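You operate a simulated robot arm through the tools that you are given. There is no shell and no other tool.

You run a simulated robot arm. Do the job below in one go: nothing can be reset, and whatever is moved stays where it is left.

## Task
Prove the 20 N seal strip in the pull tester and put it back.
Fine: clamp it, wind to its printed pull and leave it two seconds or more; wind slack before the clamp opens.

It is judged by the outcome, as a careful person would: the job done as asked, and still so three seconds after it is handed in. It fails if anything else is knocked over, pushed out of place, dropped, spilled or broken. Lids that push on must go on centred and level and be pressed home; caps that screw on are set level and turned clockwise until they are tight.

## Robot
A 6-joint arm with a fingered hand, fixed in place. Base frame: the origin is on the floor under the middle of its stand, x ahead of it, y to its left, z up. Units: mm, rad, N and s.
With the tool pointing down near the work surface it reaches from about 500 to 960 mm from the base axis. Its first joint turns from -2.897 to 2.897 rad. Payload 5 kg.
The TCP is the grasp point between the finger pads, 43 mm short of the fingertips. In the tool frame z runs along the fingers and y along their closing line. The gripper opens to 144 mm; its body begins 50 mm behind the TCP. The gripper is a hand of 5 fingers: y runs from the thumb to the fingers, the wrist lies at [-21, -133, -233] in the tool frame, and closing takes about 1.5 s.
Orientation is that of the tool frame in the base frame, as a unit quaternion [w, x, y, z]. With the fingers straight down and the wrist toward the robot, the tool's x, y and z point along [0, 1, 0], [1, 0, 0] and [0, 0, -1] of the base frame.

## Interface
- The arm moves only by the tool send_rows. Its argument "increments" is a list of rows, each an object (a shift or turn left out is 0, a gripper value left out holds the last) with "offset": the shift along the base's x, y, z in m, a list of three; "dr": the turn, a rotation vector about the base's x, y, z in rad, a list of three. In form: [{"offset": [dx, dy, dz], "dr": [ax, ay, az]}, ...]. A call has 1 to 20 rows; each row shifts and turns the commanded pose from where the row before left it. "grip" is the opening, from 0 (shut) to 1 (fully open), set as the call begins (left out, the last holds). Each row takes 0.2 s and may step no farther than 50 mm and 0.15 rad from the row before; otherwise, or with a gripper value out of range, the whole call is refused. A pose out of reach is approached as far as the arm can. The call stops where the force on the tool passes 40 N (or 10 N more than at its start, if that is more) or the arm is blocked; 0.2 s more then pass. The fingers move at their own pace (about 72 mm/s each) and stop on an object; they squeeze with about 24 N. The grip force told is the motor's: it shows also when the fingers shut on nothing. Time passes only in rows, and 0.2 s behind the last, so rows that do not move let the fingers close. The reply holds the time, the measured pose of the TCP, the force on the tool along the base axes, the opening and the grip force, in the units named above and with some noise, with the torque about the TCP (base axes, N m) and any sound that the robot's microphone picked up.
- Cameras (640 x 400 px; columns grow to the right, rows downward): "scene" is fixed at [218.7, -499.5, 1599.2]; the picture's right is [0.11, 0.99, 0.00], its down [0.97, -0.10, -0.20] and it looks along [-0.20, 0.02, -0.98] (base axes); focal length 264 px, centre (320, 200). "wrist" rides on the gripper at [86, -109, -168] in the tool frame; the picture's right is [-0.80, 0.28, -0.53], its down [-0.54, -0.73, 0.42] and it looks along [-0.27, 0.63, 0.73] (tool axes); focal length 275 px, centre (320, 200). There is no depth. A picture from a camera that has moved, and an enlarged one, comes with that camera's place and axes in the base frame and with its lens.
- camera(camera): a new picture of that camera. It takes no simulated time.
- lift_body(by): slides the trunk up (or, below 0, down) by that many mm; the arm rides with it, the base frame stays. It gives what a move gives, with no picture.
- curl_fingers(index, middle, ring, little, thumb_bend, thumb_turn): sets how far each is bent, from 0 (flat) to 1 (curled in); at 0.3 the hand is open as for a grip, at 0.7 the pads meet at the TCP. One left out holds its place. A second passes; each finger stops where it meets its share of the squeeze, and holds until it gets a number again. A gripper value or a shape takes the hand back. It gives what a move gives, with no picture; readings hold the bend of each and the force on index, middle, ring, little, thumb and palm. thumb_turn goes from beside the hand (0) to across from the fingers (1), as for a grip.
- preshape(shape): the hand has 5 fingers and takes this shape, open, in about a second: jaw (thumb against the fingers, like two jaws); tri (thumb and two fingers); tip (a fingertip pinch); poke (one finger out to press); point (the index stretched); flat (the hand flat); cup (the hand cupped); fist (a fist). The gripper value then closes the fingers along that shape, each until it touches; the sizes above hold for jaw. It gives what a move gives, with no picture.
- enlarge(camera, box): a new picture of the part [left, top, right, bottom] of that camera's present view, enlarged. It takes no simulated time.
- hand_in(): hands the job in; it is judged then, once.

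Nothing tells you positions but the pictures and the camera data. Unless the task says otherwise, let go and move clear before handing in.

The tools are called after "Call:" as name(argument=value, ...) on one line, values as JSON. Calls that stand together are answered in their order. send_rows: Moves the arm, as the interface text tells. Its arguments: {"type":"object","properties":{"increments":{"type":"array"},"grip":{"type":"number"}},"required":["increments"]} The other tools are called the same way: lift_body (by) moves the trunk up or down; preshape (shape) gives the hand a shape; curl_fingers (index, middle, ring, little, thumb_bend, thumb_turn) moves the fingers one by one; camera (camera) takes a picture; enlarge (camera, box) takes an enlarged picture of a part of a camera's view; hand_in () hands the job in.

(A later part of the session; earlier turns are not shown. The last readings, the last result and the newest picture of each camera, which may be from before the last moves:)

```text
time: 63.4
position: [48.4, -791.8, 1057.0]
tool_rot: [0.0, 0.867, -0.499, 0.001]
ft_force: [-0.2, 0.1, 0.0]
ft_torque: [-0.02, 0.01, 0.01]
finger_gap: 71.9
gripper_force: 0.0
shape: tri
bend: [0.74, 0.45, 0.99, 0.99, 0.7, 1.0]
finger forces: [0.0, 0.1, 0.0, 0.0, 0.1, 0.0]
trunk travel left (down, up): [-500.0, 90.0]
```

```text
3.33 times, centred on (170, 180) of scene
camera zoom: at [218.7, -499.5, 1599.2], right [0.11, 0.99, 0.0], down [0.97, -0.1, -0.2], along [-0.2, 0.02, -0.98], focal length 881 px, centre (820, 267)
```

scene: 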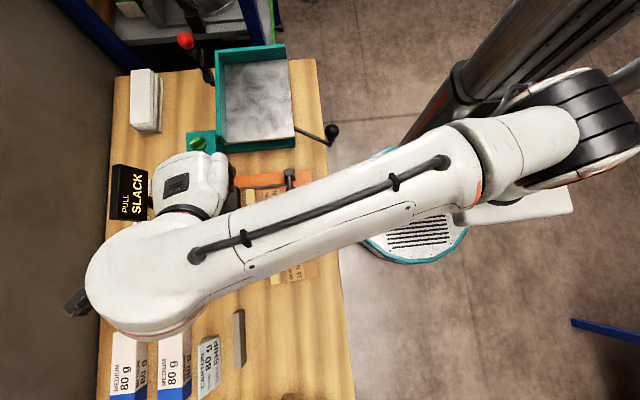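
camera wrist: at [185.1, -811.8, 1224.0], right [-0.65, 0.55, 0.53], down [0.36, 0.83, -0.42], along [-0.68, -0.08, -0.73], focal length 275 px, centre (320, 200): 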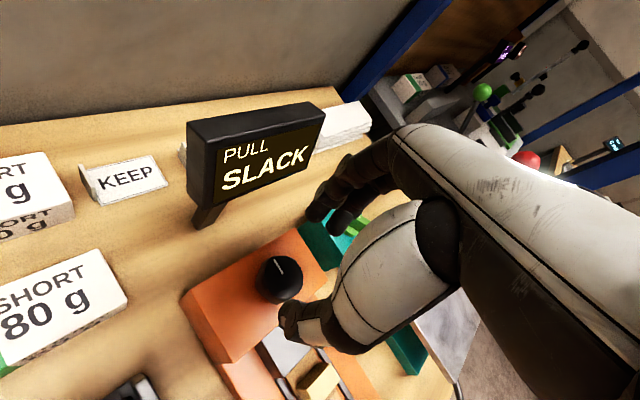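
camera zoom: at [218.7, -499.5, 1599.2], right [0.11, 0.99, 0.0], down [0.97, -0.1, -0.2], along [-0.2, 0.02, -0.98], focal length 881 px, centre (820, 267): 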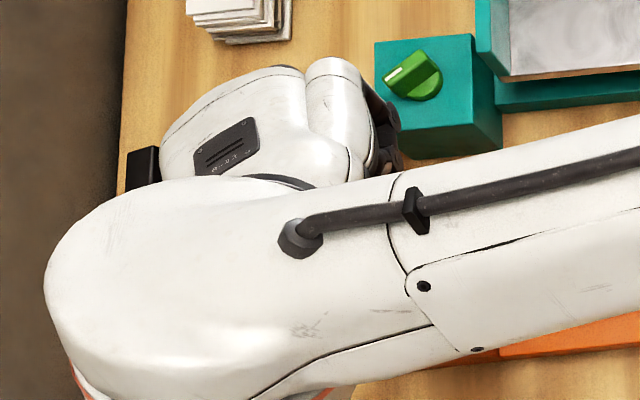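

Call:
enlarge(camera="wrist", box=[230, 230, 350, 350])

```text
3.33 times, centred on (290, 290) of wrist
camera zoom: at [185.1, -811.8, 1224.0], right [-0.65, 0.55, 0.53], down [0.36, 0.83, -0.42], along [-0.68, -0.08, -0.73], focal length 918 px, centre (420, -100)
```

zoom: 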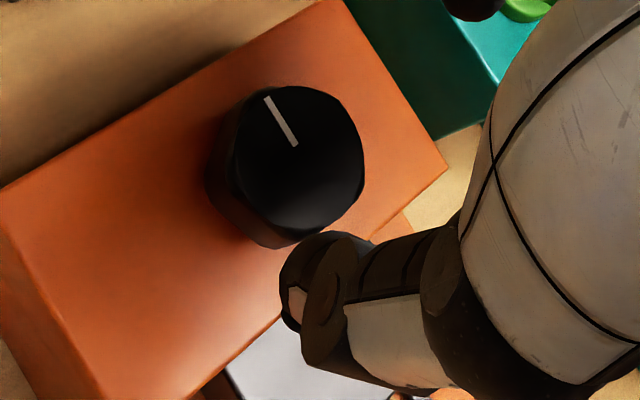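

Centred within a couple of mm. I'll lower the fingers around the knob.

Call:
send_rows(increments=[{"offset": [0, 0.0008, -0.02]}, {"offset": [0, 0, -0.02]}, {"offset": [0, 0, -0.018]}, {"offset": [0, 0, -0.01]}, {"offset": [0, 0, -0.004]}, {"offset": [0, 0, 0]}])

Call:
camera(camera="wrist")

Call:
enlarge(camera="wrist", box=[260, 150, 400, 320])

```text
time: 64.8
position: [48.7, -791.4, 985.6]
tool_rot: [0.0, 0.866, -0.5, 0.0]
ft_force: [-0.5, 0.6, 0.2]
ft_torque: [0.01, -0.03, 0.0]
finger_gap: 71.8
gripper_force: 0.1
shape: tri
bend: [0.74, 0.45, 0.99, 0.99, 0.7, 1.0]
finger forces: [0.0, 0.0, 0.1, 0.1, 0.0, 0.0]
trunk travel left (down, up): [-500.0, 90.0]
```

```text
taken
camera wrist: at [185.5, -812.0, 1152.1], right [-0.65, 0.55, 0.53], down [0.36, 0.83, -0.42], along [-0.68, -0.08, -0.73], focal length 275 px, centre (320, 200)
```

wrist: 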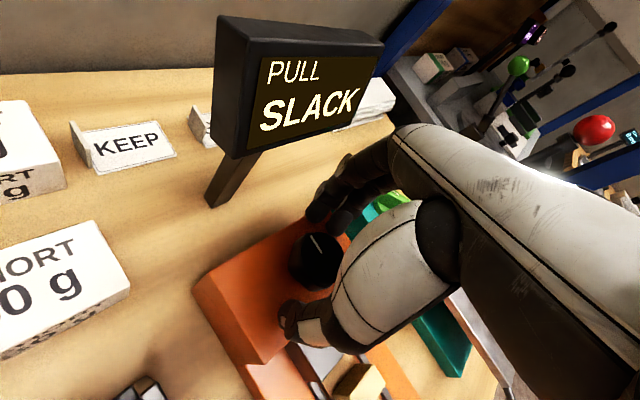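

```text
2.35 times, centred on (330, 235) of wrist
camera zoom: at [185.5, -812.0, 1152.1], right [-0.65, 0.55, 0.53], down [0.36, 0.83, -0.42], along [-0.68, -0.08, -0.73], focal length 648 px, centre (296, 118)
```

zoom: 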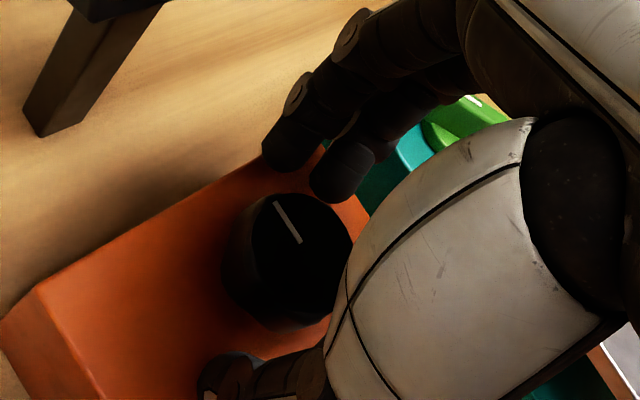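

The knob sits between the fingers. A small centring shift, 3 mm lower, then close the pinch on it.

Call:
send_rows(increments=[{"offset": [-0.0015, 0.001, -0.002]}, {"offset": [0, 0, -0.001]}, {"offset": [0, 0, 0]}])

Call:
send_rows(increments=[{"offset": [0, 0, 0]}, {"offset": [0, 0, 0]}, {"offset": [0, 0, 0]}, {"offset": [0, 0, 0]}, {"offset": [0, 0, 0]}], grip=0.0)

Call:
camera(camera="wrist")

```text
time: 65.6
position: [46.9, -790.2, 980.8]
tool_rot: [0.0, 0.867, -0.499, 0.0]
ft_force: [0.8, 0.3, 0.3]
ft_torque: [0.01, 0.04, 0.04]
finger_gap: 72.0
gripper_force: 0.0
shape: tri
bend: [0.74, 0.45, 0.99, 0.99, 0.7, 1.0]
finger forces: [0.1, 0.0, 0.0, 0.0, 0.0, 0.1]
trunk travel left (down, up): [-500.0, 90.0]
```

```text
time: 66.8
position: [48.2, -790.3, 980.9]
tool_rot: [-0.001, 0.867, -0.499, 0.001]
ft_force: [1.3, -0.4, -3.9]
ft_torque: [0.06, -0.05, 0.02]
finger_gap: 39.4
gripper_force: 24.0
shape: tri
bend: [0.74, 0.58, 1.0, 1.0, 0.74, 1.0]
finger forces: [10.1, 10.0, 0.1, 0.1, 21.4, 0.0]
trunk travel left (down, up): [-500.0, 90.0]
```

```text
taken
camera wrist: at [184.4, -810.7, 1148.5], right [-0.65, 0.55, 0.53], down [0.36, 0.83, -0.42], along [-0.68, -0.08, -0.73], focal length 275 px, centre (320, 200)
```

wrist: 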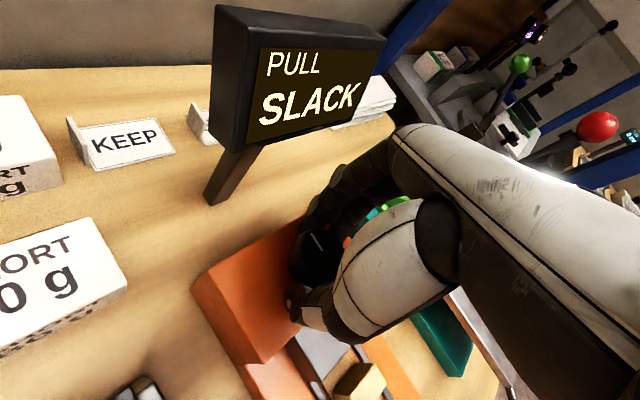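

The knob is gripped evenly. I'll turn it a small amount clockwise and read the display.

Call:
send_rows(increments=[{"dr": [0, 0, -0.06]}, {"dr": [0, 0, -0.06]}, {"dr": [0, 0, -0.06]}])

Call:
camera(camera="wrist")

Call:
enlarge(camera="wrist", box=[260, 190, 380, 330])

```text
time: 67.6
position: [48.2, -791.0, 980.9]
tool_rot: [-0.002, 0.818, -0.575, 0.001]
ft_force: [0.5, 2.8, -5.8]
ft_torque: [0.06, -0.07, 0.08]
finger_gap: 39.2
gripper_force: 23.5
shape: tri
bend: [0.74, 0.58, 1.0, 1.0, 0.74, 1.0]
finger forces: [10.3, 11.3, 0.0, 0.1, 23.3, 0.0]
trunk travel left (down, up): [-500.0, 90.0]
```

```text
taken
camera wrist: at [178.6, -835.4, 1148.6], right [-0.54, 0.65, 0.53], down [0.5, 0.76, -0.42], along [-0.68, 0.04, -0.73], focal length 275 px, centre (320, 200)
```

wrist: 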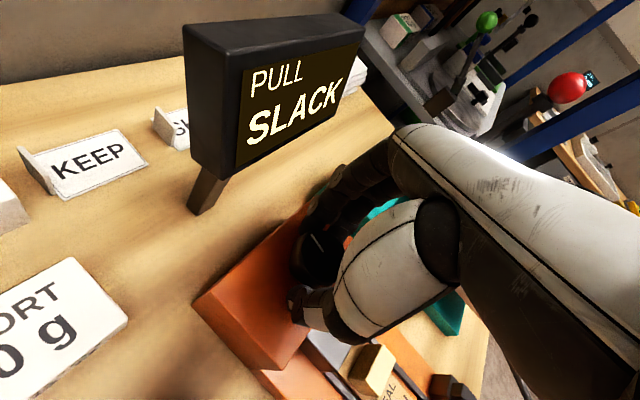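

```text
2.86 times, centred on (320, 260) of wrist
camera zoom: at [178.6, -835.4, 1148.6], right [-0.54, 0.65, 0.53], down [0.5, 0.76, -0.42], along [-0.68, 0.04, -0.73], focal length 786 px, centre (320, 29)
```

zoom: 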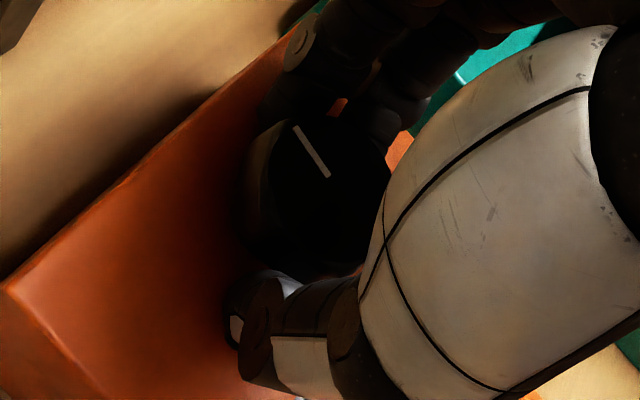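

The knob turns with the hand and the torque is low, but the display still reads SLACK. Continuing clockwise.

Call:
send_rows(increments=[{"dr": [0, 0, -0.08]}, {"dr": [0, 0, -0.08]}, {"dr": [0, 0, -0.08]}, {"dr": [0, 0, -0.08]}])

Call:
camera(camera="wrist")

Call:
camera(camera="scene")

```text
time: 68.6
position: [49.7, -776.3, 978.6]
tool_rot: [0.004, 0.717, -0.697, 0.003]
ft_force: [3.5, -30.0, 6.6]
ft_torque: [-1.07, 0.36, 0.3]
finger_gap: 37.9
gripper_force: 24.1
shape: tri
bend: [0.74, 0.62, 1.0, 1.0, 0.75, 0.98]
finger forces: [42.0, 4.0, 0.0, 0.0, 21.3, 0.1]
out of reach, approached as far as the arm can: row 3, 4
trunk travel left (down, up): [-500.0, 90.0]
```

```text
taken
camera wrist: at [160.6, -858.7, 1147.5], right [-0.31, 0.79, 0.53], down [0.71, 0.56, -0.43], along [-0.63, 0.24, -0.73], focal length 275 px, centre (320, 200)
```

wrist: 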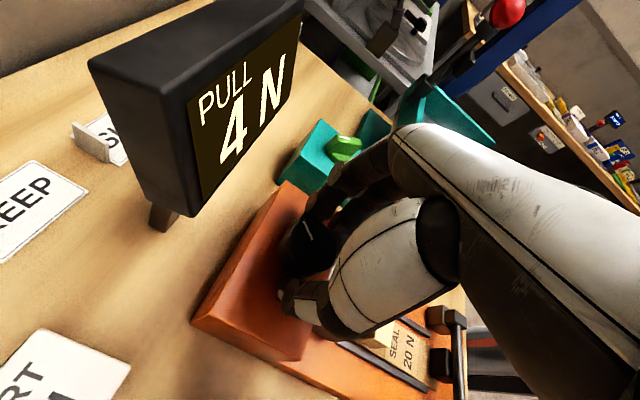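

```text
taken
```

scene: 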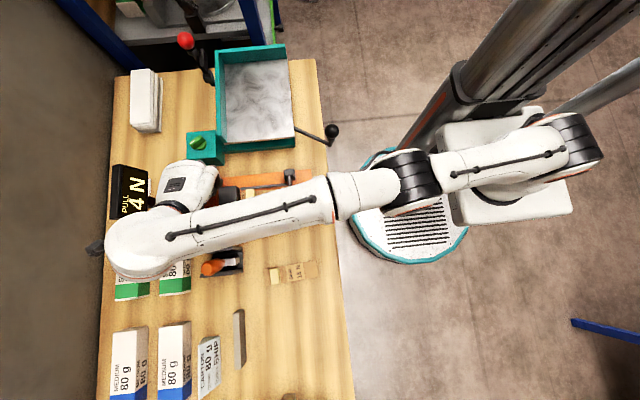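

The display now shows 4 N, so clockwise is right. The arm ran out of reach at that yaw and began pulling sideways. I'll turn back to the reachable angle, then let go there and regrasp for further strokes.

Call:
send_rows(increments=[{"dr": [0, 0, 0.08]}, {"dr": [0, 0, 0.08]}, {"dr": [0, 0, 0]}])

Call:
camera(camera="wrist")

```text
time: 69.4
position: [47.9, -773.9, 978.4]
tool_rot: [0.003, 0.77, -0.638, 0.002]
ft_force: [-0.3, -21.2, 24.0]
ft_torque: [-0.96, 0.83, -0.36]
finger_gap: 37.9
gripper_force: 24.0
shape: tri
bend: [0.74, 0.62, 1.0, 1.0, 0.75, 0.97]
finger forces: [59.2, 3.9, 0.1, 0.0, 24.6, 0.0]
trunk travel left (down, up): [-500.0, 90.0]
```

```text
taken
camera wrist: at [171.8, -838.8, 1147.0], right [-0.43, 0.73, 0.53], down [0.61, 0.67, -0.43], along [-0.67, 0.14, -0.73], focal length 275 px, centre (320, 200)
```

wrist: 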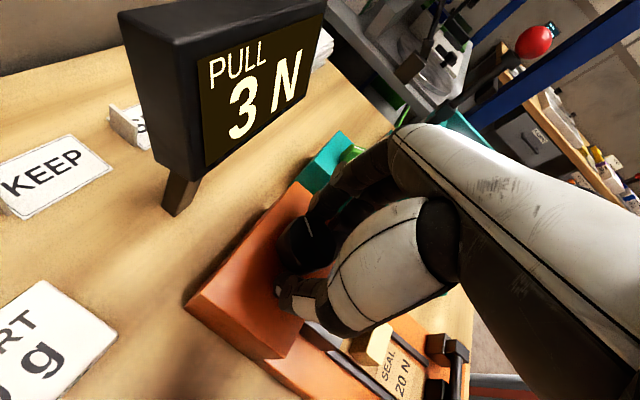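

Now 3 N, but the hand is about 16 mm off-centre toward +y. I'll recentre on the knob.

Call:
send_rows(increments=[{"offset": [0, -0.005, 0]}, {"offset": [0, -0.005, 0.001]}, {"offset": [0, -0.004, 0.001]}])

Call:
camera(camera="wrist")

```text
time: 70.2
position: [49.0, -783.6, 977.7]
tool_rot: [-0.001, 0.769, -0.639, 0.001]
ft_force: [-10.6, 28.4, 20.0]
ft_torque: [0.47, 0.38, -0.45]
finger_gap: 39.1
gripper_force: 24.0
shape: tri
bend: [0.74, 0.6, 1.0, 1.0, 0.75, 1.0]
finger forces: [50.2, 18.5, 0.1, 0.1, 35.8, 0.0]
trunk travel left (down, up): [-500.0, 90.0]
```

```text
taken
camera wrist: at [171.0, -849.0, 1146.7], right [-0.43, 0.73, 0.53], down [0.62, 0.67, -0.42], along [-0.66, 0.15, -0.73], focal length 275 px, centre (320, 200)
```

wrist: 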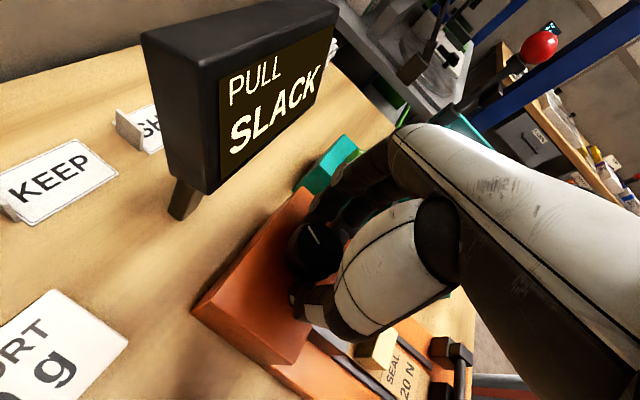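

It slipped back to SLACK, which is harmless. I'll release, rise clear, and lower the trunk so the arm has more reach for a longer stroke.

Call:
send_rows(increments=[{"offset": [0, 0, 0]}, {"offset": [0, 0, 0]}, {"offset": [0, 0, 0.015]}, {"offset": [0, 0, 0.03]}, {"offset": [0, 0, 0.03]}, {"offset": [0, 0, 0.03]}, {"offset": [0.01, 0.03, 0.03]}, {"offset": [0.01, 0.03, 0.03]}, {"offset": [0.01, 0.03, 0.03]}], grip=0.5)

Call:
camera(camera="wrist")

Call:
camera(camera="scene")

```text
time: 72.2
position: [83.7, -683.7, 1163.9]
tool_rot: [0.0, 0.77, -0.638, 0.001]
ft_force: [0.4, 0.4, -0.3]
ft_torque: [0.04, 0.0, -0.01]
finger_gap: 71.7
gripper_force: 0.1
shape: tri
bend: [0.74, 0.45, 0.99, 0.99, 0.7, 1.0]
finger forces: [0.1, 0.0, 0.1, 0.0, 0.1, 0.0]
out of reach, approached as far as the arm can: row 5, 6
trunk travel left (down, up): [-500.0, 90.0]
```

```text
taken
camera wrist: at [207.4, -748.7, 1331.6], right [-0.43, 0.73, 0.53], down [0.61, 0.67, -0.42], along [-0.66, 0.15, -0.73], focal length 275 px, centre (320, 200)
```

wrist: 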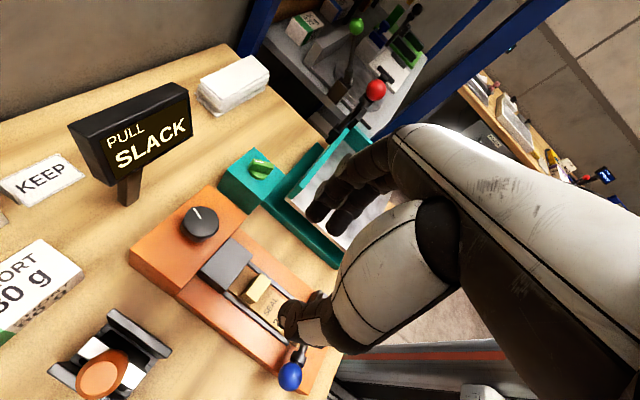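

```text
taken
```

scene: 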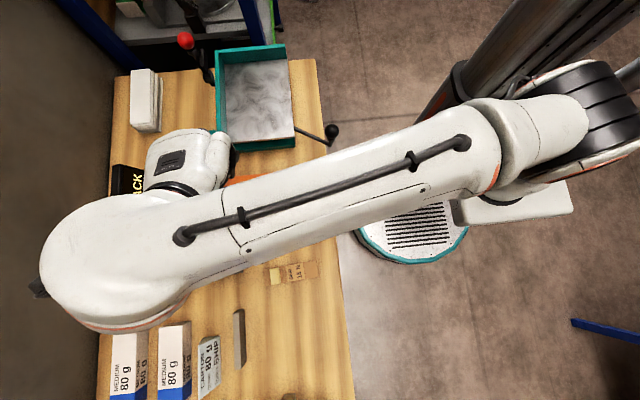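

Going higher is what ran out of reach, so the trunk stays where it is. I'll check the knob's pointer before planning the strokes.

Call:
enlarge(camera="wrist", box=[130, 170, 270, 290])

Call:
enlarge(camera="wrist", box=[210, 220, 360, 400])

```text
3.33 times, centred on (200, 230) of wrist
camera zoom: at [207.4, -748.7, 1331.6], right [-0.43, 0.73, 0.53], down [0.61, 0.67, -0.42], along [-0.66, 0.15, -0.73], focal length 918 px, centre (720, 100)
```

zoom: 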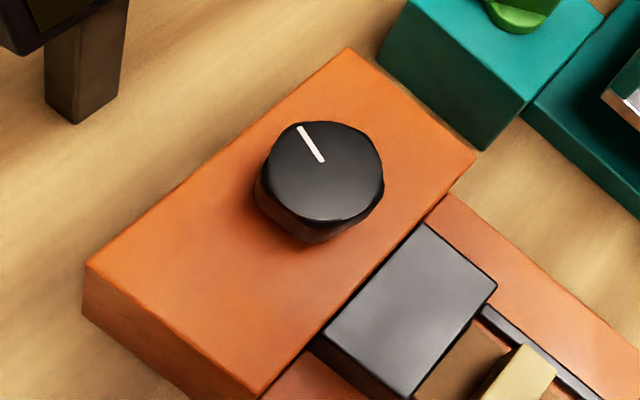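

```text
2.22 times, centred on (285, 310) of wrist
camera zoom: at [207.4, -748.7, 1331.6], right [-0.43, 0.73, 0.53], down [0.61, 0.67, -0.42], along [-0.66, 0.15, -0.73], focal length 612 px, centre (398, -44)
```

zoom: 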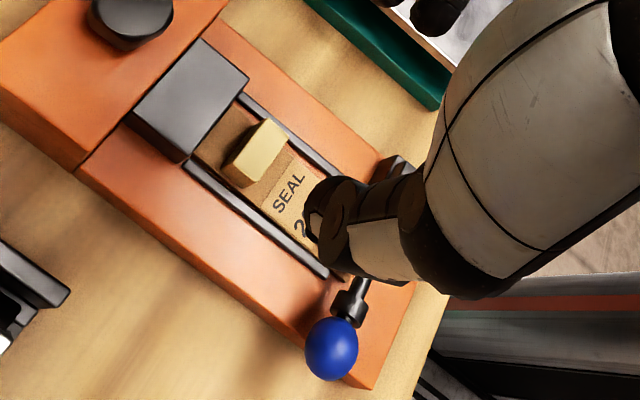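

The knob's pointer stayed about 10° clockwise, so it holds where it is left. I'll work it in strokes of about 37°: regrasp at yaw ≈ -135° with a narrower opening, then turn to ≈ -172°.

Call:
send_rows(increments=[{"offset": [0, 0, -0.03], "dr": [0, 0, 0.12]}, {"offset": [0, 0, -0.03], "dr": [0, 0, 0.12]}, {"offset": [0, -0.02, -0.02], "dr": [0, 0, 0.12]}, {"offset": [-0.01, -0.03, -0.01], "dr": [0, 0, 0.12]}, {"offset": [-0.01, -0.03, -0.01], "dr": [0, 0, 0.119]}, {"offset": [-0.0152, -0.0275, 0]}, {"offset": [0, 0, 0]}], grip=0.375)

Call:
camera(camera="wrist")

```text
time: 73.8
position: [48.0, -789.6, 1064.5]
tool_rot: [0.0, 0.924, -0.383, 0.0]
ft_force: [-0.9, -0.3, -1.0]
ft_torque: [-0.01, -0.01, -0.02]
finger_gap: 54.6
gripper_force: 0.0
shape: tri
bend: [0.74, 0.5, 0.99, 0.99, 0.73, 1.0]
finger forces: [0.0, 0.1, 0.0, 0.1, 0.0, 0.0]
trunk travel left (down, up): [-500.0, 90.0]
```

```text
taken
camera wrist: at [185.5, -773.9, 1232.5], right [-0.76, 0.36, 0.53], down [0.13, 0.9, -0.42], along [-0.63, -0.25, -0.73], focal length 275 px, centre (320, 200)
```

wrist: 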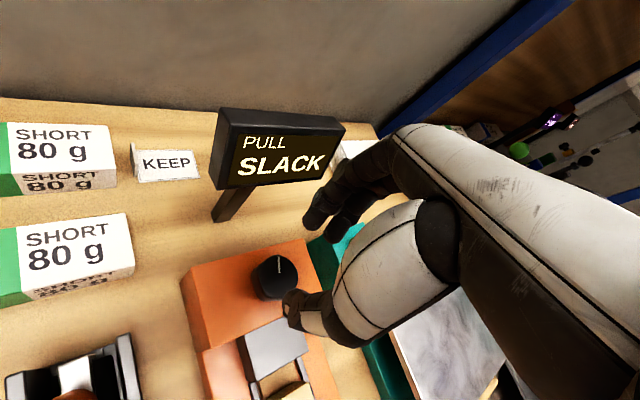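

Call:
enlarge(camera="wrist", box=[220, 220, 350, 340])

```text
3.33 times, centred on (285, 280) of wrist
camera zoom: at [185.5, -773.9, 1232.5], right [-0.76, 0.36, 0.53], down [0.13, 0.9, -0.42], along [-0.63, -0.25, -0.73], focal length 918 px, centre (437, -67)
```

zoom: 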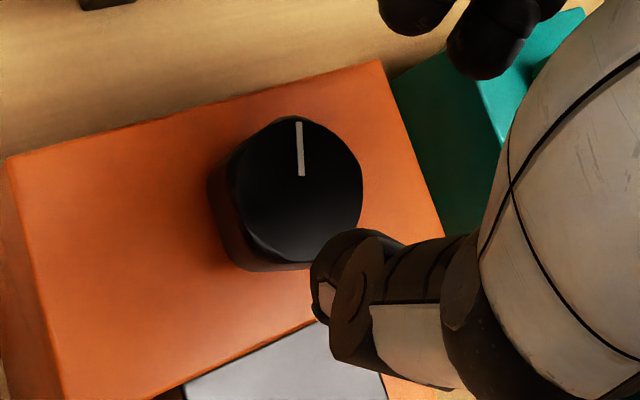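

The knob is centred under the TCP to within 1 mm. Descending around it.

Call:
send_rows(increments=[{"offset": [0, 0, -0.02]}, {"offset": [0, 0, -0.02]}, {"offset": [0, 0, -0.018]}, {"offset": [0, 0, -0.015]}, {"offset": [0, 0, -0.01]}, {"offset": [0, 0, 0]}])

Call:
camera(camera="wrist")

```text
time: 75.2
position: [48.8, -789.0, 980.7]
tool_rot: [-0.001, 0.924, -0.383, 0.0]
ft_force: [-0.5, -0.3, -0.6]
ft_torque: [-0.01, 0.0, -0.03]
finger_gap: 54.5
gripper_force: 0.1
shape: tri
bend: [0.74, 0.5, 0.99, 0.99, 0.73, 1.0]
finger forces: [0.0, 0.0, 0.0, 0.0, 0.0, 0.0]
trunk travel left (down, up): [-500.0, 90.0]
```

```text
taken
camera wrist: at [187.4, -773.1, 1149.4], right [-0.76, 0.36, 0.53], down [0.13, 0.9, -0.42], along [-0.63, -0.25, -0.73], focal length 275 px, centre (320, 200)
```

wrist: 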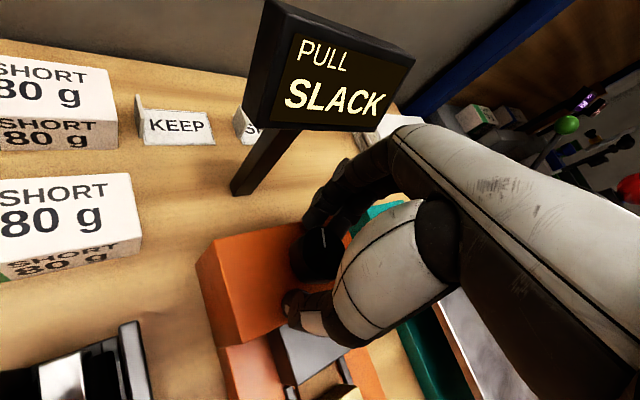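

No contact with the panel. Closing and turning clockwise about 30°.

Call:
send_rows(increments=[{"offset": [0, 0, 0]}, {"offset": [0, 0, 0]}, {"offset": [0, 0, 0]}, {"offset": [0, 0, 0]}, {"offset": [0, 0, 0]}], grip=0.0)

Call:
send_rows(increments=[{"dr": [0, 0, -0.07]}, {"dr": [0, 0, -0.07]}, {"dr": [0, 0, -0.07]}, {"dr": [0, 0, -0.07]}])

Call:
camera(camera="wrist")

```text
time: 76.4
position: [49.2, -788.3, 982.5]
tool_rot: [-0.001, 0.924, -0.383, 0.0]
ft_force: [1.0, 0.9, -3.7]
ft_torque: [0.08, -0.06, 0.0]
finger_gap: 39.7
gripper_force: 23.5
shape: tri
bend: [0.74, 0.56, 1.0, 1.0, 0.74, 1.0]
finger forces: [10.3, 9.9, 0.0, 0.0, 21.9, 0.0]
trunk travel left (down, up): [-500.0, 90.0]
```

```text
time: 77.4
position: [49.5, -790.0, 979.9]
tool_rot: [-0.001, 0.861, -0.509, 0.0]
ft_force: [8.1, -0.1, -3.7]
ft_torque: [0.06, -0.34, 0.01]
finger_gap: 38.9
gripper_force: 23.7
shape: tri
bend: [0.74, 0.56, 1.0, 1.0, 0.74, 1.0]
finger forces: [10.5, 8.6, 0.1, 0.0, 25.7, 0.0]
trunk travel left (down, up): [-500.0, 90.0]
```

```text
taken
camera wrist: at [186.0, -811.8, 1149.0], right [-0.63, 0.56, 0.53], down [0.37, 0.83, -0.42], along [-0.68, -0.07, -0.73], focal length 275 px, centre (320, 200)
```

wrist: 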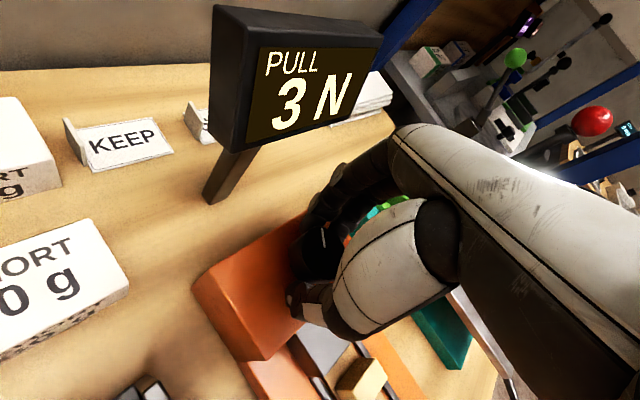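

3 N at roughly 26° of knob. Continuing the stroke.

Call:
send_rows(increments=[{"dr": [0, 0, -0.07]}, {"dr": [0, 0, -0.07]}, {"dr": [0, 0, -0.07]}, {"dr": [0, 0, -0.07]}])

Call:
camera(camera="wrist")

```text
time: 78.4
position: [49.2, -789.4, 981.7]
tool_rot: [0.0, 0.782, -0.623, -0.001]
ft_force: [10.9, 2.2, -7.9]
ft_torque: [0.11, -0.52, 0.0]
finger_gap: 38.6
gripper_force: 23.8
shape: tri
bend: [0.74, 0.57, 1.0, 1.0, 0.74, 1.0]
finger forces: [9.6, 8.9, 0.1, 0.0, 27.3, 0.1]
trunk travel left (down, up): [-500.0, 90.0]
```

```text
taken
camera wrist: at [173.6, -849.5, 1149.1], right [-0.45, 0.71, 0.53], down [0.59, 0.69, -0.42], along [-0.67, 0.12, -0.73], focal length 275 px, centre (320, 200)
```

wrist: 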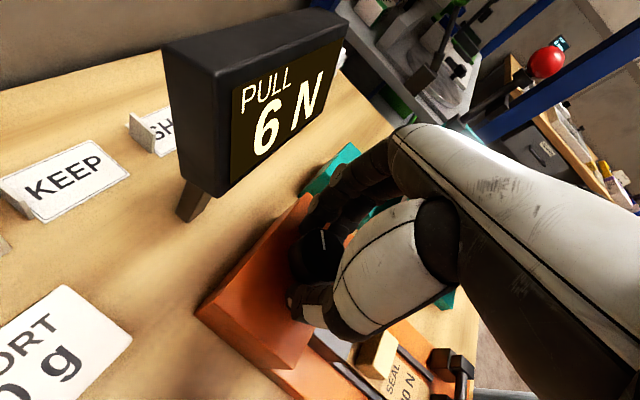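

6 N at about 42°. One more small turn within reach, then release and regrasp.

Call:
send_rows(increments=[{"dr": [0, 0, -0.05]}, {"dr": [0, 0, 0]}])

Call:
send_rows(increments=[{"offset": [0, 0, 0]}, {"offset": [0, 0, 0]}], grip=0.375)

Call:
camera(camera="wrist")

```text
time: 79.0
position: [48.5, -789.8, 982.9]
tool_rot: [0.0, 0.766, -0.643, 0.0]
ft_force: [11.4, 1.3, -7.4]
ft_torque: [0.06, -0.47, -0.02]
finger_gap: 38.5
gripper_force: 23.7
shape: tri
bend: [0.74, 0.57, 1.0, 1.0, 0.74, 1.0]
finger forces: [9.5, 8.9, 0.1, 0.1, 27.3, 0.0]
trunk travel left (down, up): [-500.0, 90.0]
```

```text
time: 79.6
position: [45.3, -790.3, 983.3]
tool_rot: [0.002, 0.766, -0.643, 0.0]
ft_force: [-0.1, 0.6, 0.2]
ft_torque: [0.01, 0.02, 0.02]
finger_gap: 54.1
gripper_force: 0.1
shape: tri
bend: [0.74, 0.5, 0.99, 0.99, 0.73, 1.0]
finger forces: [0.1, 0.0, 0.1, 0.1, 0.2, 0.0]
trunk travel left (down, up): [-500.0, 90.0]
```

```text
taken
camera wrist: at [167.5, -855.6, 1151.6], right [-0.42, 0.74, 0.53], down [0.62, 0.66, -0.43], along [-0.66, 0.15, -0.73], focal length 275 px, centre (320, 200)
```

wrist: 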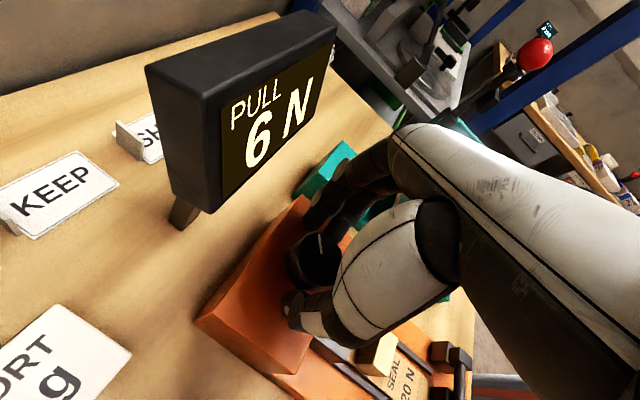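

The pull holds at 6 N when released, so the strokes will work. I'll recentre by 3 mm, turn the open hand back to -135° around the knob, and take the next stroke.

Call:
send_rows(increments=[{"offset": [0.003, 0, -0.001], "dr": [0, 0, 0]}, {"dr": [0, 0, 0.1]}, {"dr": [0, 0, 0.1]}, {"dr": [0, 0, 0.1]}, {"dr": [0, 0, 0.1]}, {"dr": [0, 0, 0.1]}, {"dr": [0, 0, 0.11]}, {"dr": [0, 0, 0]}])

Call:
camera(camera="wrist")

Call:
enlarge(camera="wrist", box=[260, 170, 380, 330])

```text
time: 81.4
position: [50.3, -788.1, 981.0]
tool_rot: [-0.001, 0.924, -0.382, 0.0]
ft_force: [-0.2, 0.3, 0.0]
ft_torque: [-0.01, 0.02, 0.02]
finger_gap: 54.0
gripper_force: 0.1
shape: tri
bend: [0.74, 0.5, 0.99, 0.99, 0.73, 1.0]
finger forces: [0.1, 0.0, 0.1, 0.0, 0.1, 0.0]
trunk travel left (down, up): [-500.0, 90.0]
```

```text
taken
camera wrist: at [187.8, -773.2, 1148.8], right [-0.76, 0.36, 0.53], down [0.13, 0.9, -0.42], along [-0.63, -0.26, -0.73], focal length 275 px, centre (320, 200)
```

wrist: 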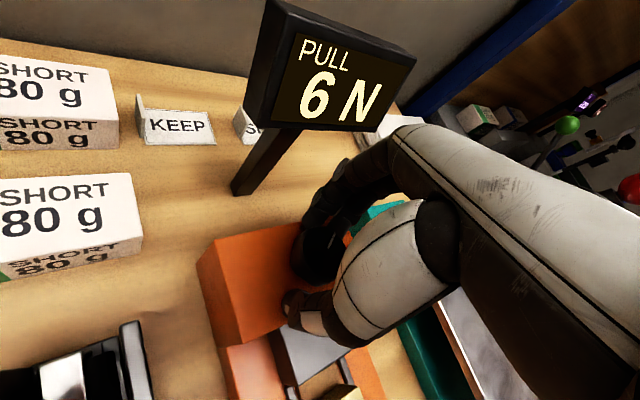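

```text
2.50 times, centred on (320, 250) of wrist
camera zoom: at [187.8, -773.2, 1148.8], right [-0.76, 0.36, 0.53], down [0.13, 0.9, -0.42], along [-0.63, -0.26, -0.73], focal length 688 px, centre (320, 75)
```

zoom: 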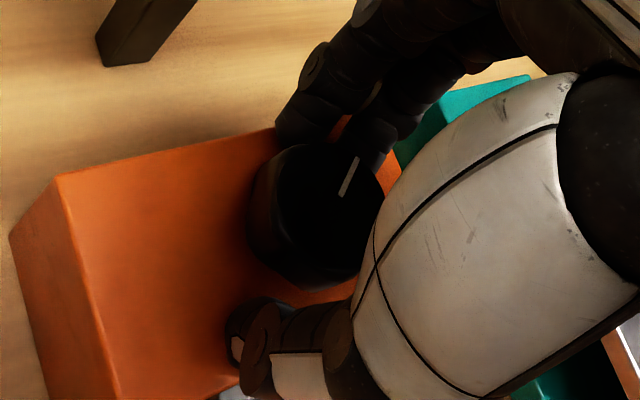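

Still 6 N. Second stroke: close and turn about 35° clockwise.

Call:
send_rows(increments=[{"offset": [0, 0, 0]}, {"offset": [0, 0, 0]}, {"offset": [0, 0, 0]}, {"offset": [0, 0, 0]}], grip=0.0)

Call:
send_rows(increments=[{"dr": [0, 0, -0.07]}, {"dr": [0, 0, -0.07]}, {"dr": [0, 0, -0.07]}, {"dr": [0, 0, -0.07]}, {"dr": [0, 0, -0.07]}, {"dr": [0, 0, -0.07]}, {"dr": [0, 0, -0.07]}, {"dr": [0, 0, -0.07]}, {"dr": [0, 0, -0.05]}])

Call:
camera(camera="wrist")

```text
time: 82.4
position: [50.3, -787.3, 980.0]
tool_rot: [-0.002, 0.924, -0.382, 0.0]
ft_force: [0.2, 0.8, -3.7]
ft_torque: [0.04, -0.06, -0.01]
finger_gap: 39.3
gripper_force: 24.0
shape: tri
bend: [0.74, 0.56, 1.0, 1.0, 0.74, 1.0]
finger forces: [9.6, 9.7, 0.0, 0.0, 21.5, 0.0]
trunk travel left (down, up): [-500.0, 90.0]
```

```text
time: 84.4
position: [50.9, -790.7, 978.7]
tool_rot: [-0.001, 0.766, -0.643, 0.001]
ft_force: [3.5, -0.9, -9.1]
ft_torque: [0.03, -0.2, 0.01]
finger_gap: 39.0
gripper_force: 23.8
shape: tri
bend: [0.74, 0.56, 1.0, 1.0, 0.74, 1.0]
finger forces: [11.3, 9.8, 0.0, 0.1, 23.3, 0.0]
trunk travel left (down, up): [-500.0, 90.0]
```

```text
taken
camera wrist: at [172.3, -855.8, 1148.2], right [-0.42, 0.73, 0.53], down [0.62, 0.66, -0.42], along [-0.66, 0.15, -0.73], focal length 275 px, centre (320, 200)
```

wrist: 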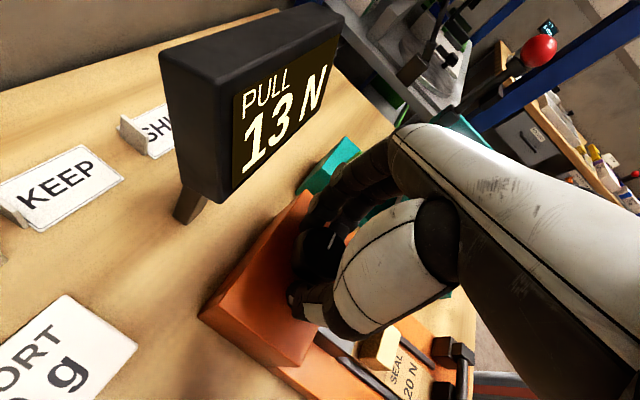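

13 N now. Release, turn back, and take the third stroke more carefully near the end.

Call:
send_rows(increments=[{"offset": [0, 0, 0]}, {"offset": [0, 0, 0]}, {"offset": [0, 0, 0]}], grip=0.375)

Call:
send_rows(increments=[{"dr": [0, 0, 0.1]}, {"dr": [0, 0, 0.1]}, {"dr": [0, 0, 0.1]}, {"dr": [0, 0, 0.1]}, {"dr": [0, 0, 0.1]}, {"dr": [0, 0, 0.11]}, {"dr": [0, 0, 0]}])

Call:
camera(camera="wrist")

```text
time: 85.2
position: [50.0, -789.9, 981.3]
tool_rot: [0.0, 0.766, -0.643, 0.001]
ft_force: [1.0, -0.4, -0.1]
ft_torque: [0.0, 0.0, -0.02]
finger_gap: 53.9
gripper_force: 0.0
shape: tri
bend: [0.74, 0.5, 0.99, 0.99, 0.73, 1.0]
finger forces: [0.0, 0.0, 0.0, 0.0, 0.1, 0.0]
trunk travel left (down, up): [-500.0, 90.0]
```

```text
time: 86.8
position: [49.8, -789.1, 980.8]
tool_rot: [-0.001, 0.924, -0.382, 0.0]
ft_force: [0.1, 0.6, 0.0]
ft_torque: [0.02, 0.01, 0.0]
finger_gap: 54.0
gripper_force: 0.1
shape: tri
bend: [0.74, 0.5, 0.99, 0.99, 0.73, 1.0]
finger forces: [0.1, 0.0, 0.1, 0.0, 0.1, 0.0]
trunk travel left (down, up): [-500.0, 90.0]
```

```text
taken
camera wrist: at [187.6, -773.6, 1149.1], right [-0.76, 0.36, 0.53], down [0.13, 0.9, -0.42], along [-0.63, -0.26, -0.73], focal length 275 px, centre (320, 200)
```

wrist: 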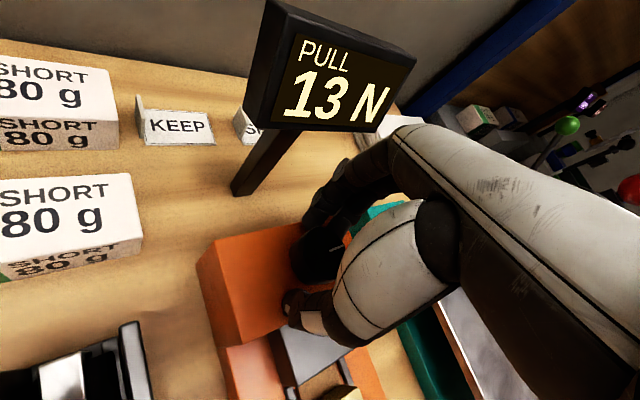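

Call:
send_rows(increments=[{"offset": [0, 0, 0]}, {"offset": [0, 0, 0]}, {"offset": [0, 0, 0]}, {"offset": [0, 0, 0]}], grip=0.0)

Call:
send_rows(increments=[{"dr": [0, 0, -0.07]}, {"dr": [0, 0, -0.07]}, {"dr": [0, 0, -0.07]}, {"dr": [0, 0, -0.07]}, {"dr": [0, 0, -0.07]}, {"dr": [0, 0, -0.07]}])

Call:
camera(camera="wrist")

```text
time: 87.8
position: [50.1, -788.2, 980.6]
tool_rot: [0.0, 0.924, -0.383, 0.001]
ft_force: [0.8, 1.5, -3.5]
ft_torque: [0.05, -0.07, 0.01]
finger_gap: 39.4
gripper_force: 23.7
shape: tri
bend: [0.74, 0.56, 1.0, 1.0, 0.74, 1.0]
finger forces: [10.0, 9.7, 0.0, 0.0, 21.6, 0.0]
trunk travel left (down, up): [-500.0, 90.0]
```

```text
time: 89.2
position: [50.6, -790.2, 980.4]
tool_rot: [0.0, 0.823, -0.567, 0.0]
ft_force: [1.8, 1.0, -4.4]
ft_torque: [0.04, -0.13, 0.04]
finger_gap: 39.4
gripper_force: 24.1
shape: tri
bend: [0.74, 0.56, 1.0, 1.0, 0.74, 1.0]
finger forces: [10.6, 9.8, 0.0, 0.1, 22.8, 0.1]
trunk travel left (down, up): [-500.0, 90.0]
```

```text
taken
camera wrist: at [182.4, -831.8, 1148.4], right [-0.55, 0.64, 0.53], down [0.48, 0.77, -0.42], along [-0.68, 0.03, -0.73], focal length 275 px, centre (320, 200)
```

wrist: 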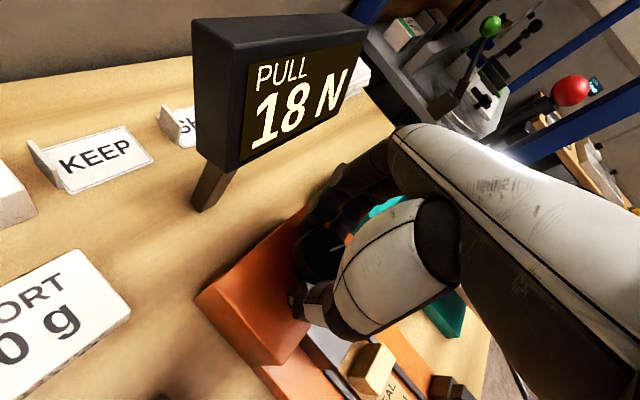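

18 N. Now fine steps up to 20 N.

Call:
send_rows(increments=[{"dr": [0, 0, -0.05]}, {"dr": [0, 0, -0.04]}, {"dr": [0, 0, 0]}])

Call:
enlarge(camera="wrist", box=[140, 0, 400, 200])

```text
time: 90.0
position: [50.6, -789.5, 980.9]
tool_rot: [-0.001, 0.798, -0.603, 0.0]
ft_force: [0.8, -0.4, -3.9]
ft_torque: [0.03, -0.13, 0.01]
finger_gap: 39.2
gripper_force: 24.3
shape: tri
bend: [0.74, 0.56, 1.0, 1.0, 0.74, 1.0]
finger forces: [10.9, 9.7, 0.0, 0.0, 22.2, 0.0]
trunk travel left (down, up): [-500.0, 90.0]
```

```text
2.00 times, centred on (270, 100) of wrist
camera zoom: at [178.2, -843.4, 1148.3], right [-0.49, 0.69, 0.53], down [0.55, 0.72, -0.42], along [-0.68, 0.09, -0.73], focal length 551 px, centre (420, 400)
```

zoom: 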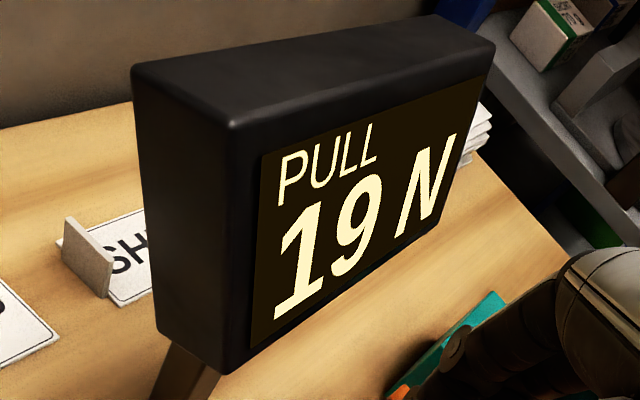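

Call:
send_rows(increments=[{"dr": [0, 0, -0.03]}, {"dr": [0, 0, 0]}])

Call:
enlarge(camera="wrist", box=[140, 0, 400, 200])

```text
time: 90.6
position: [50.1, -790.5, 981.2]
tool_rot: [0.0, 0.788, -0.615, -0.001]
ft_force: [0.9, 1.4, -5.6]
ft_torque: [0.07, -0.11, 0.0]
finger_gap: 39.3
gripper_force: 23.9
shape: tri
bend: [0.74, 0.56, 1.0, 1.0, 0.74, 1.0]
finger forces: [10.8, 10.3, 0.0, 0.0, 22.3, 0.1]
trunk travel left (down, up): [-500.0, 90.0]
```

```text
2.00 times, centred on (270, 100) of wrist
camera zoom: at [176.7, -847.3, 1148.3], right [-0.47, 0.7, 0.53], down [0.57, 0.7, -0.42], along [-0.67, 0.11, -0.73], focal length 551 px, centre (420, 400)
```

zoom: 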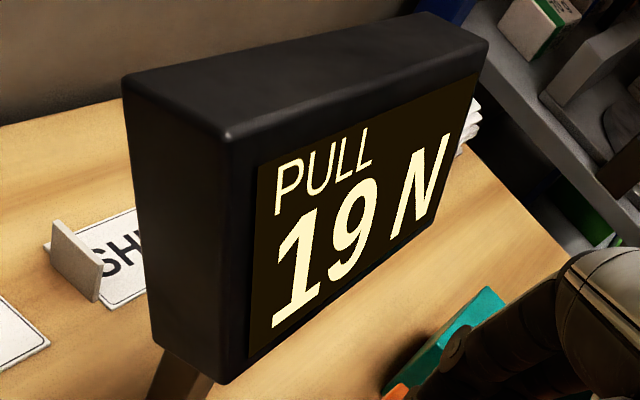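

Call:
send_rows(increments=[{"dr": [0, 0, -0.025]}, {"dr": [0, 0, 0]}])

Call:
enlarge(camera="wrist", box=[140, 0, 400, 200])

```text
time: 91.2
position: [49.5, -790.2, 980.4]
tool_rot: [0.001, 0.781, -0.625, 0.0]
ft_force: [0.7, 1.1, -5.2]
ft_torque: [0.06, -0.14, 0.02]
finger_gap: 39.0
gripper_force: 23.9
shape: tri
bend: [0.74, 0.56, 1.0, 1.0, 0.74, 1.0]
finger forces: [10.8, 10.3, 0.0, 0.0, 22.0, 0.1]
trunk travel left (down, up): [-500.0, 90.0]
```

```text
2.00 times, centred on (270, 100) of wrist
camera zoom: at [175.2, -850.5, 1148.2], right [-0.45, 0.71, 0.53], down [0.59, 0.69, -0.42], along [-0.67, 0.12, -0.73], focal length 551 px, centre (420, 400)
```

zoom: 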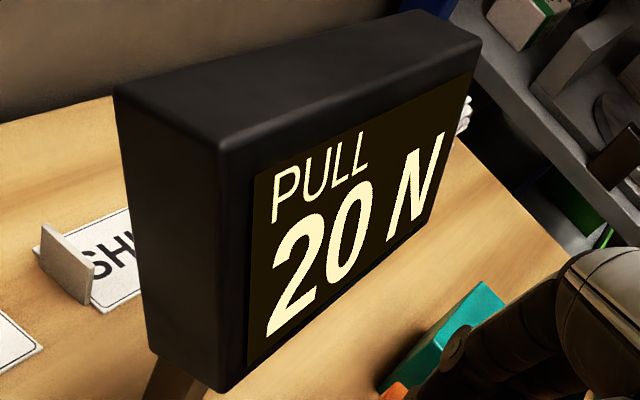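

It reads 20 N. I'll add a hair more to sit inside the reading, then leave it for about four seconds.

Call:
send_rows(increments=[{"dr": [0, 0, -0.015]}, {"dr": [0, 0, 0]}])

Call:
enlarge(camera="wrist", box=[140, 0, 400, 200])

Call:
send_rows(increments=[{"dr": [0, 0, 0]}, {"dr": [0, 0, 0]}, {"dr": [0, 0, 0]}, {"dr": [0, 0, 0]}, {"dr": [0, 0, 0]}, {"dr": [0, 0, 0]}, {"dr": [0, 0, 0]}, {"dr": [0, 0, 0]}, {"dr": [0, 0, 0]}, {"dr": [0, 0, 0]}, {"dr": [0, 0, 0]}, {"dr": [0, 0, 0]}, {"dr": [0, 0, 0]}, {"dr": [0, 0, 0]}, {"dr": [0, 0, 0]}, {"dr": [0, 0, 0]}, {"dr": [0, 0, 0]}, {"dr": [0, 0, 0]}, {"dr": [0, 0, 0]}, {"dr": [0, 0, 0]}])

Call:
enlarge(camera="wrist", box=[140, 0, 400, 200])

Call:
enlarge(camera="scene", box=[90, 140, 330, 260])

```text
time: 91.8
position: [50.3, -788.5, 980.0]
tool_rot: [-0.001, 0.776, -0.631, 0.001]
ft_force: [2.1, 0.6, -6.6]
ft_torque: [0.08, -0.19, 0.0]
finger_gap: 39.3
gripper_force: 23.6
shape: tri
bend: [0.74, 0.56, 1.0, 1.0, 0.74, 1.0]
finger forces: [10.8, 10.2, 0.1, 0.1, 22.6, 0.1]
trunk travel left (down, up): [-500.0, 90.0]
```

```text
2.00 times, centred on (270, 100) of wrist
camera zoom: at [174.2, -852.3, 1148.4], right [-0.44, 0.72, 0.53], down [0.6, 0.68, -0.42], along [-0.67, 0.13, -0.73], focal length 551 px, centre (420, 400)
```

zoom: 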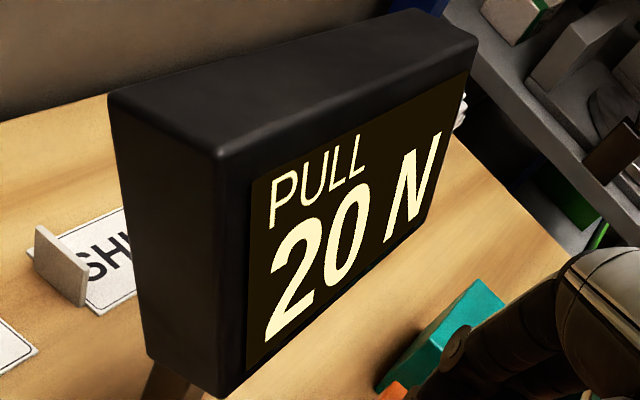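

```text
time: 96.0
position: [52.2, -790.2, 979.8]
tool_rot: [0.0, 0.776, -0.631, 0.0]
ft_force: [3.4, 1.4, -5.2]
ft_torque: [0.04, -0.19, -0.02]
finger_gap: 39.3
gripper_force: 24.4
shape: tri
bend: [0.74, 0.56, 1.0, 1.0, 0.74, 1.0]
finger forces: [10.5, 9.9, 0.0, 0.0, 23.1, 0.0]
trunk travel left (down, up): [-500.0, 90.0]
```

```text
2.00 times, centred on (270, 100) of wrist
camera zoom: at [174.2, -852.3, 1148.3], right [-0.44, 0.72, 0.53], down [0.6, 0.68, -0.42], along [-0.67, 0.13, -0.73], focal length 551 px, centre (420, 400)
```

zoom: 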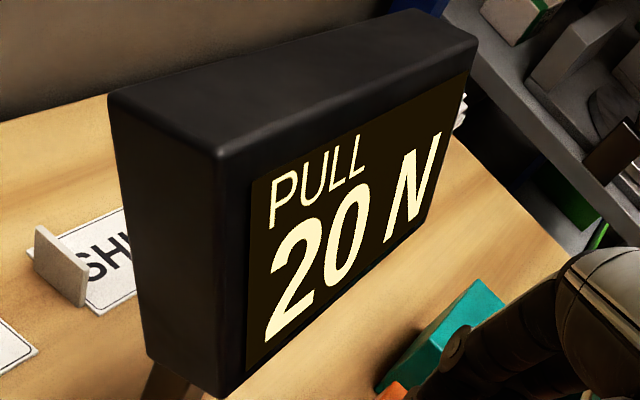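

```text
2.67 times, centred on (210, 200) of scene
camera zoom: at [218.7, -499.5, 1599.2], right [0.11, 0.99, 0.0], down [0.97, -0.1, -0.2], along [-0.2, 0.02, -0.98], focal length 705 px, centre (613, 200)
```

zoom: 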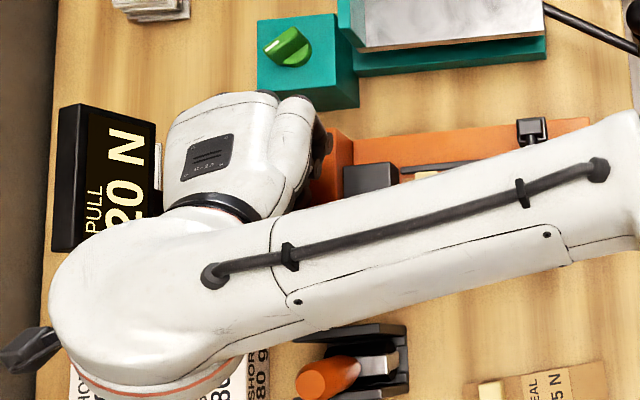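

Held at 20 N for over four seconds. Now I'll wind it back counter-clockwise in strokes until it reads SLACK.

Call:
send_rows(increments=[{"dr": [0, 0, 0.08]}, {"dr": [0, 0, 0.08]}, {"dr": [0, 0, 0.08]}, {"dr": [0, 0, 0.08]}, {"dr": [0, 0, 0.08]}, {"dr": [0, 0, 0.08]}, {"dr": [0, 0, 0.08]}, {"dr": [0, 0, 0.06]}, {"dr": [0, 0, 0]}])

Call:
camera(camera="wrist")

```text
time: 98.0
position: [49.1, -789.4, 980.6]
tool_rot: [0.0, 0.931, -0.364, 0.001]
ft_force: [2.2, 1.7, -5.1]
ft_torque: [0.19, -0.14, 0.0]
finger_gap: 39.1
gripper_force: 24.3
shape: tri
bend: [0.74, 0.56, 1.0, 1.0, 0.74, 1.0]
finger forces: [11.1, 9.9, 0.1, 0.0, 22.1, 0.0]
trunk travel left (down, up): [-500.0, 90.0]
```

```text
taken
camera wrist: at [186.8, -768.4, 1148.2], right [-0.78, 0.33, 0.53], down [0.09, 0.9, -0.42], along [-0.62, -0.28, -0.73], focal length 275 px, centre (320, 200)
```

wrist: 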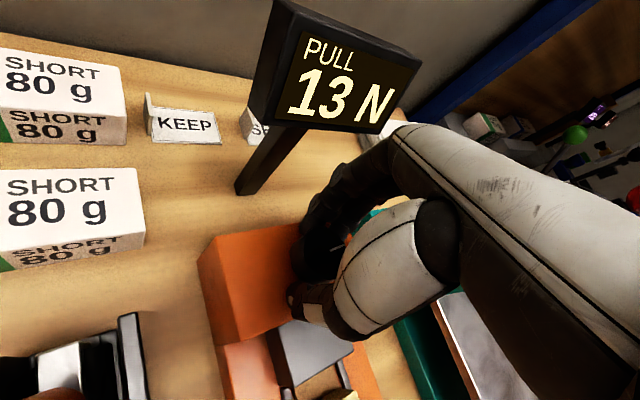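

Down to 13 N. Release, turn the open hand back clockwise, regrip, and unwind again.

Call:
send_rows(increments=[{"offset": [0, 0, 0]}, {"offset": [0, 0, 0]}, {"offset": [0, 0, 0]}, {"dr": [0, 0, -0.1]}, {"dr": [0, 0, -0.1]}, {"dr": [0, 0, -0.1]}, {"dr": [0, 0, -0.1]}, {"dr": [0, 0, -0.1]}, {"dr": [0, 0, -0.1]}, {"dr": [0, 0, 0]}], grip=0.375)

Call:
send_rows(increments=[{"offset": [0, 0, 0]}, {"offset": [0, 0, 0]}, {"offset": [0, 0, 0]}, {"offset": [0, 0, 0]}], grip=0.0)

Call:
send_rows(increments=[{"dr": [0, 0, 0.08]}, {"dr": [0, 0, 0.08]}, {"dr": [0, 0, 0.08]}, {"dr": [0, 0, 0.08]}, {"dr": [0, 0, 0.08]}, {"dr": [0, 0, 0.08]}, {"dr": [0, 0, 0.08]}, {"dr": [0, 0, 0.06]}, {"dr": [0, 0, 0]}])

Call:
camera(camera="wrist")

```text
time: 100.2
position: [50.0, -789.9, 981.9]
tool_rot: [0.0, 0.782, -0.623, 0.0]
ft_force: [-0.4, 0.3, -0.1]
ft_torque: [0.02, 0.03, 0.01]
finger_gap: 53.7
gripper_force: 0.0
shape: tri
bend: [0.74, 0.5, 0.99, 0.99, 0.73, 1.0]
finger forces: [0.0, 0.0, 0.0, 0.0, 0.0, 0.1]
trunk travel left (down, up): [-500.0, 90.0]
```

```text
time: 101.2
position: [50.3, -789.1, 980.9]
tool_rot: [-0.001, 0.782, -0.623, 0.001]
ft_force: [0.0, 0.3, -4.2]
ft_torque: [0.04, -0.07, -0.02]
finger_gap: 39.1
gripper_force: 23.8
shape: tri
bend: [0.74, 0.55, 1.0, 1.0, 0.74, 1.0]
finger forces: [10.0, 9.9, 0.0, 0.0, 21.6, 0.0]
trunk travel left (down, up): [-500.0, 90.0]
```

```text
time: 103.2
position: [50.7, -788.7, 979.7]
tool_rot: [-0.001, 0.935, -0.354, 0.0]
ft_force: [1.5, 3.9, -6.2]
ft_torque: [0.21, -0.15, -0.03]
finger_gap: 38.9
gripper_force: 23.5
shape: tri
bend: [0.74, 0.56, 1.0, 1.0, 0.74, 1.0]
finger forces: [10.2, 10.0, 0.1, 0.0, 24.1, 0.0]
trunk travel left (down, up): [-500.0, 90.0]
```

```text
taken
camera wrist: at [186.6, -765.5, 1148.5], right [-0.78, 0.31, 0.53], down [0.08, 0.9, -0.42], along [-0.62, -0.29, -0.73], focal length 275 px, centre (320, 200)
```

wrist: 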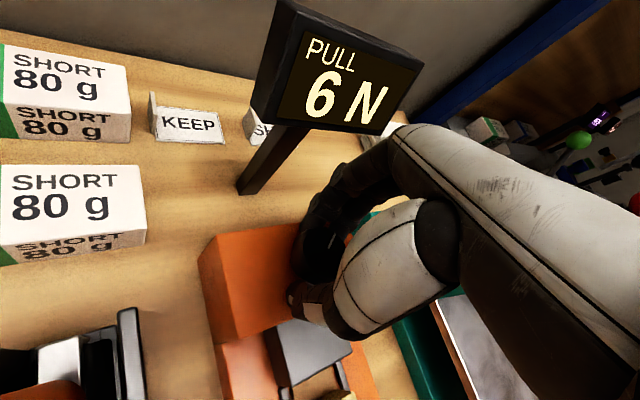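

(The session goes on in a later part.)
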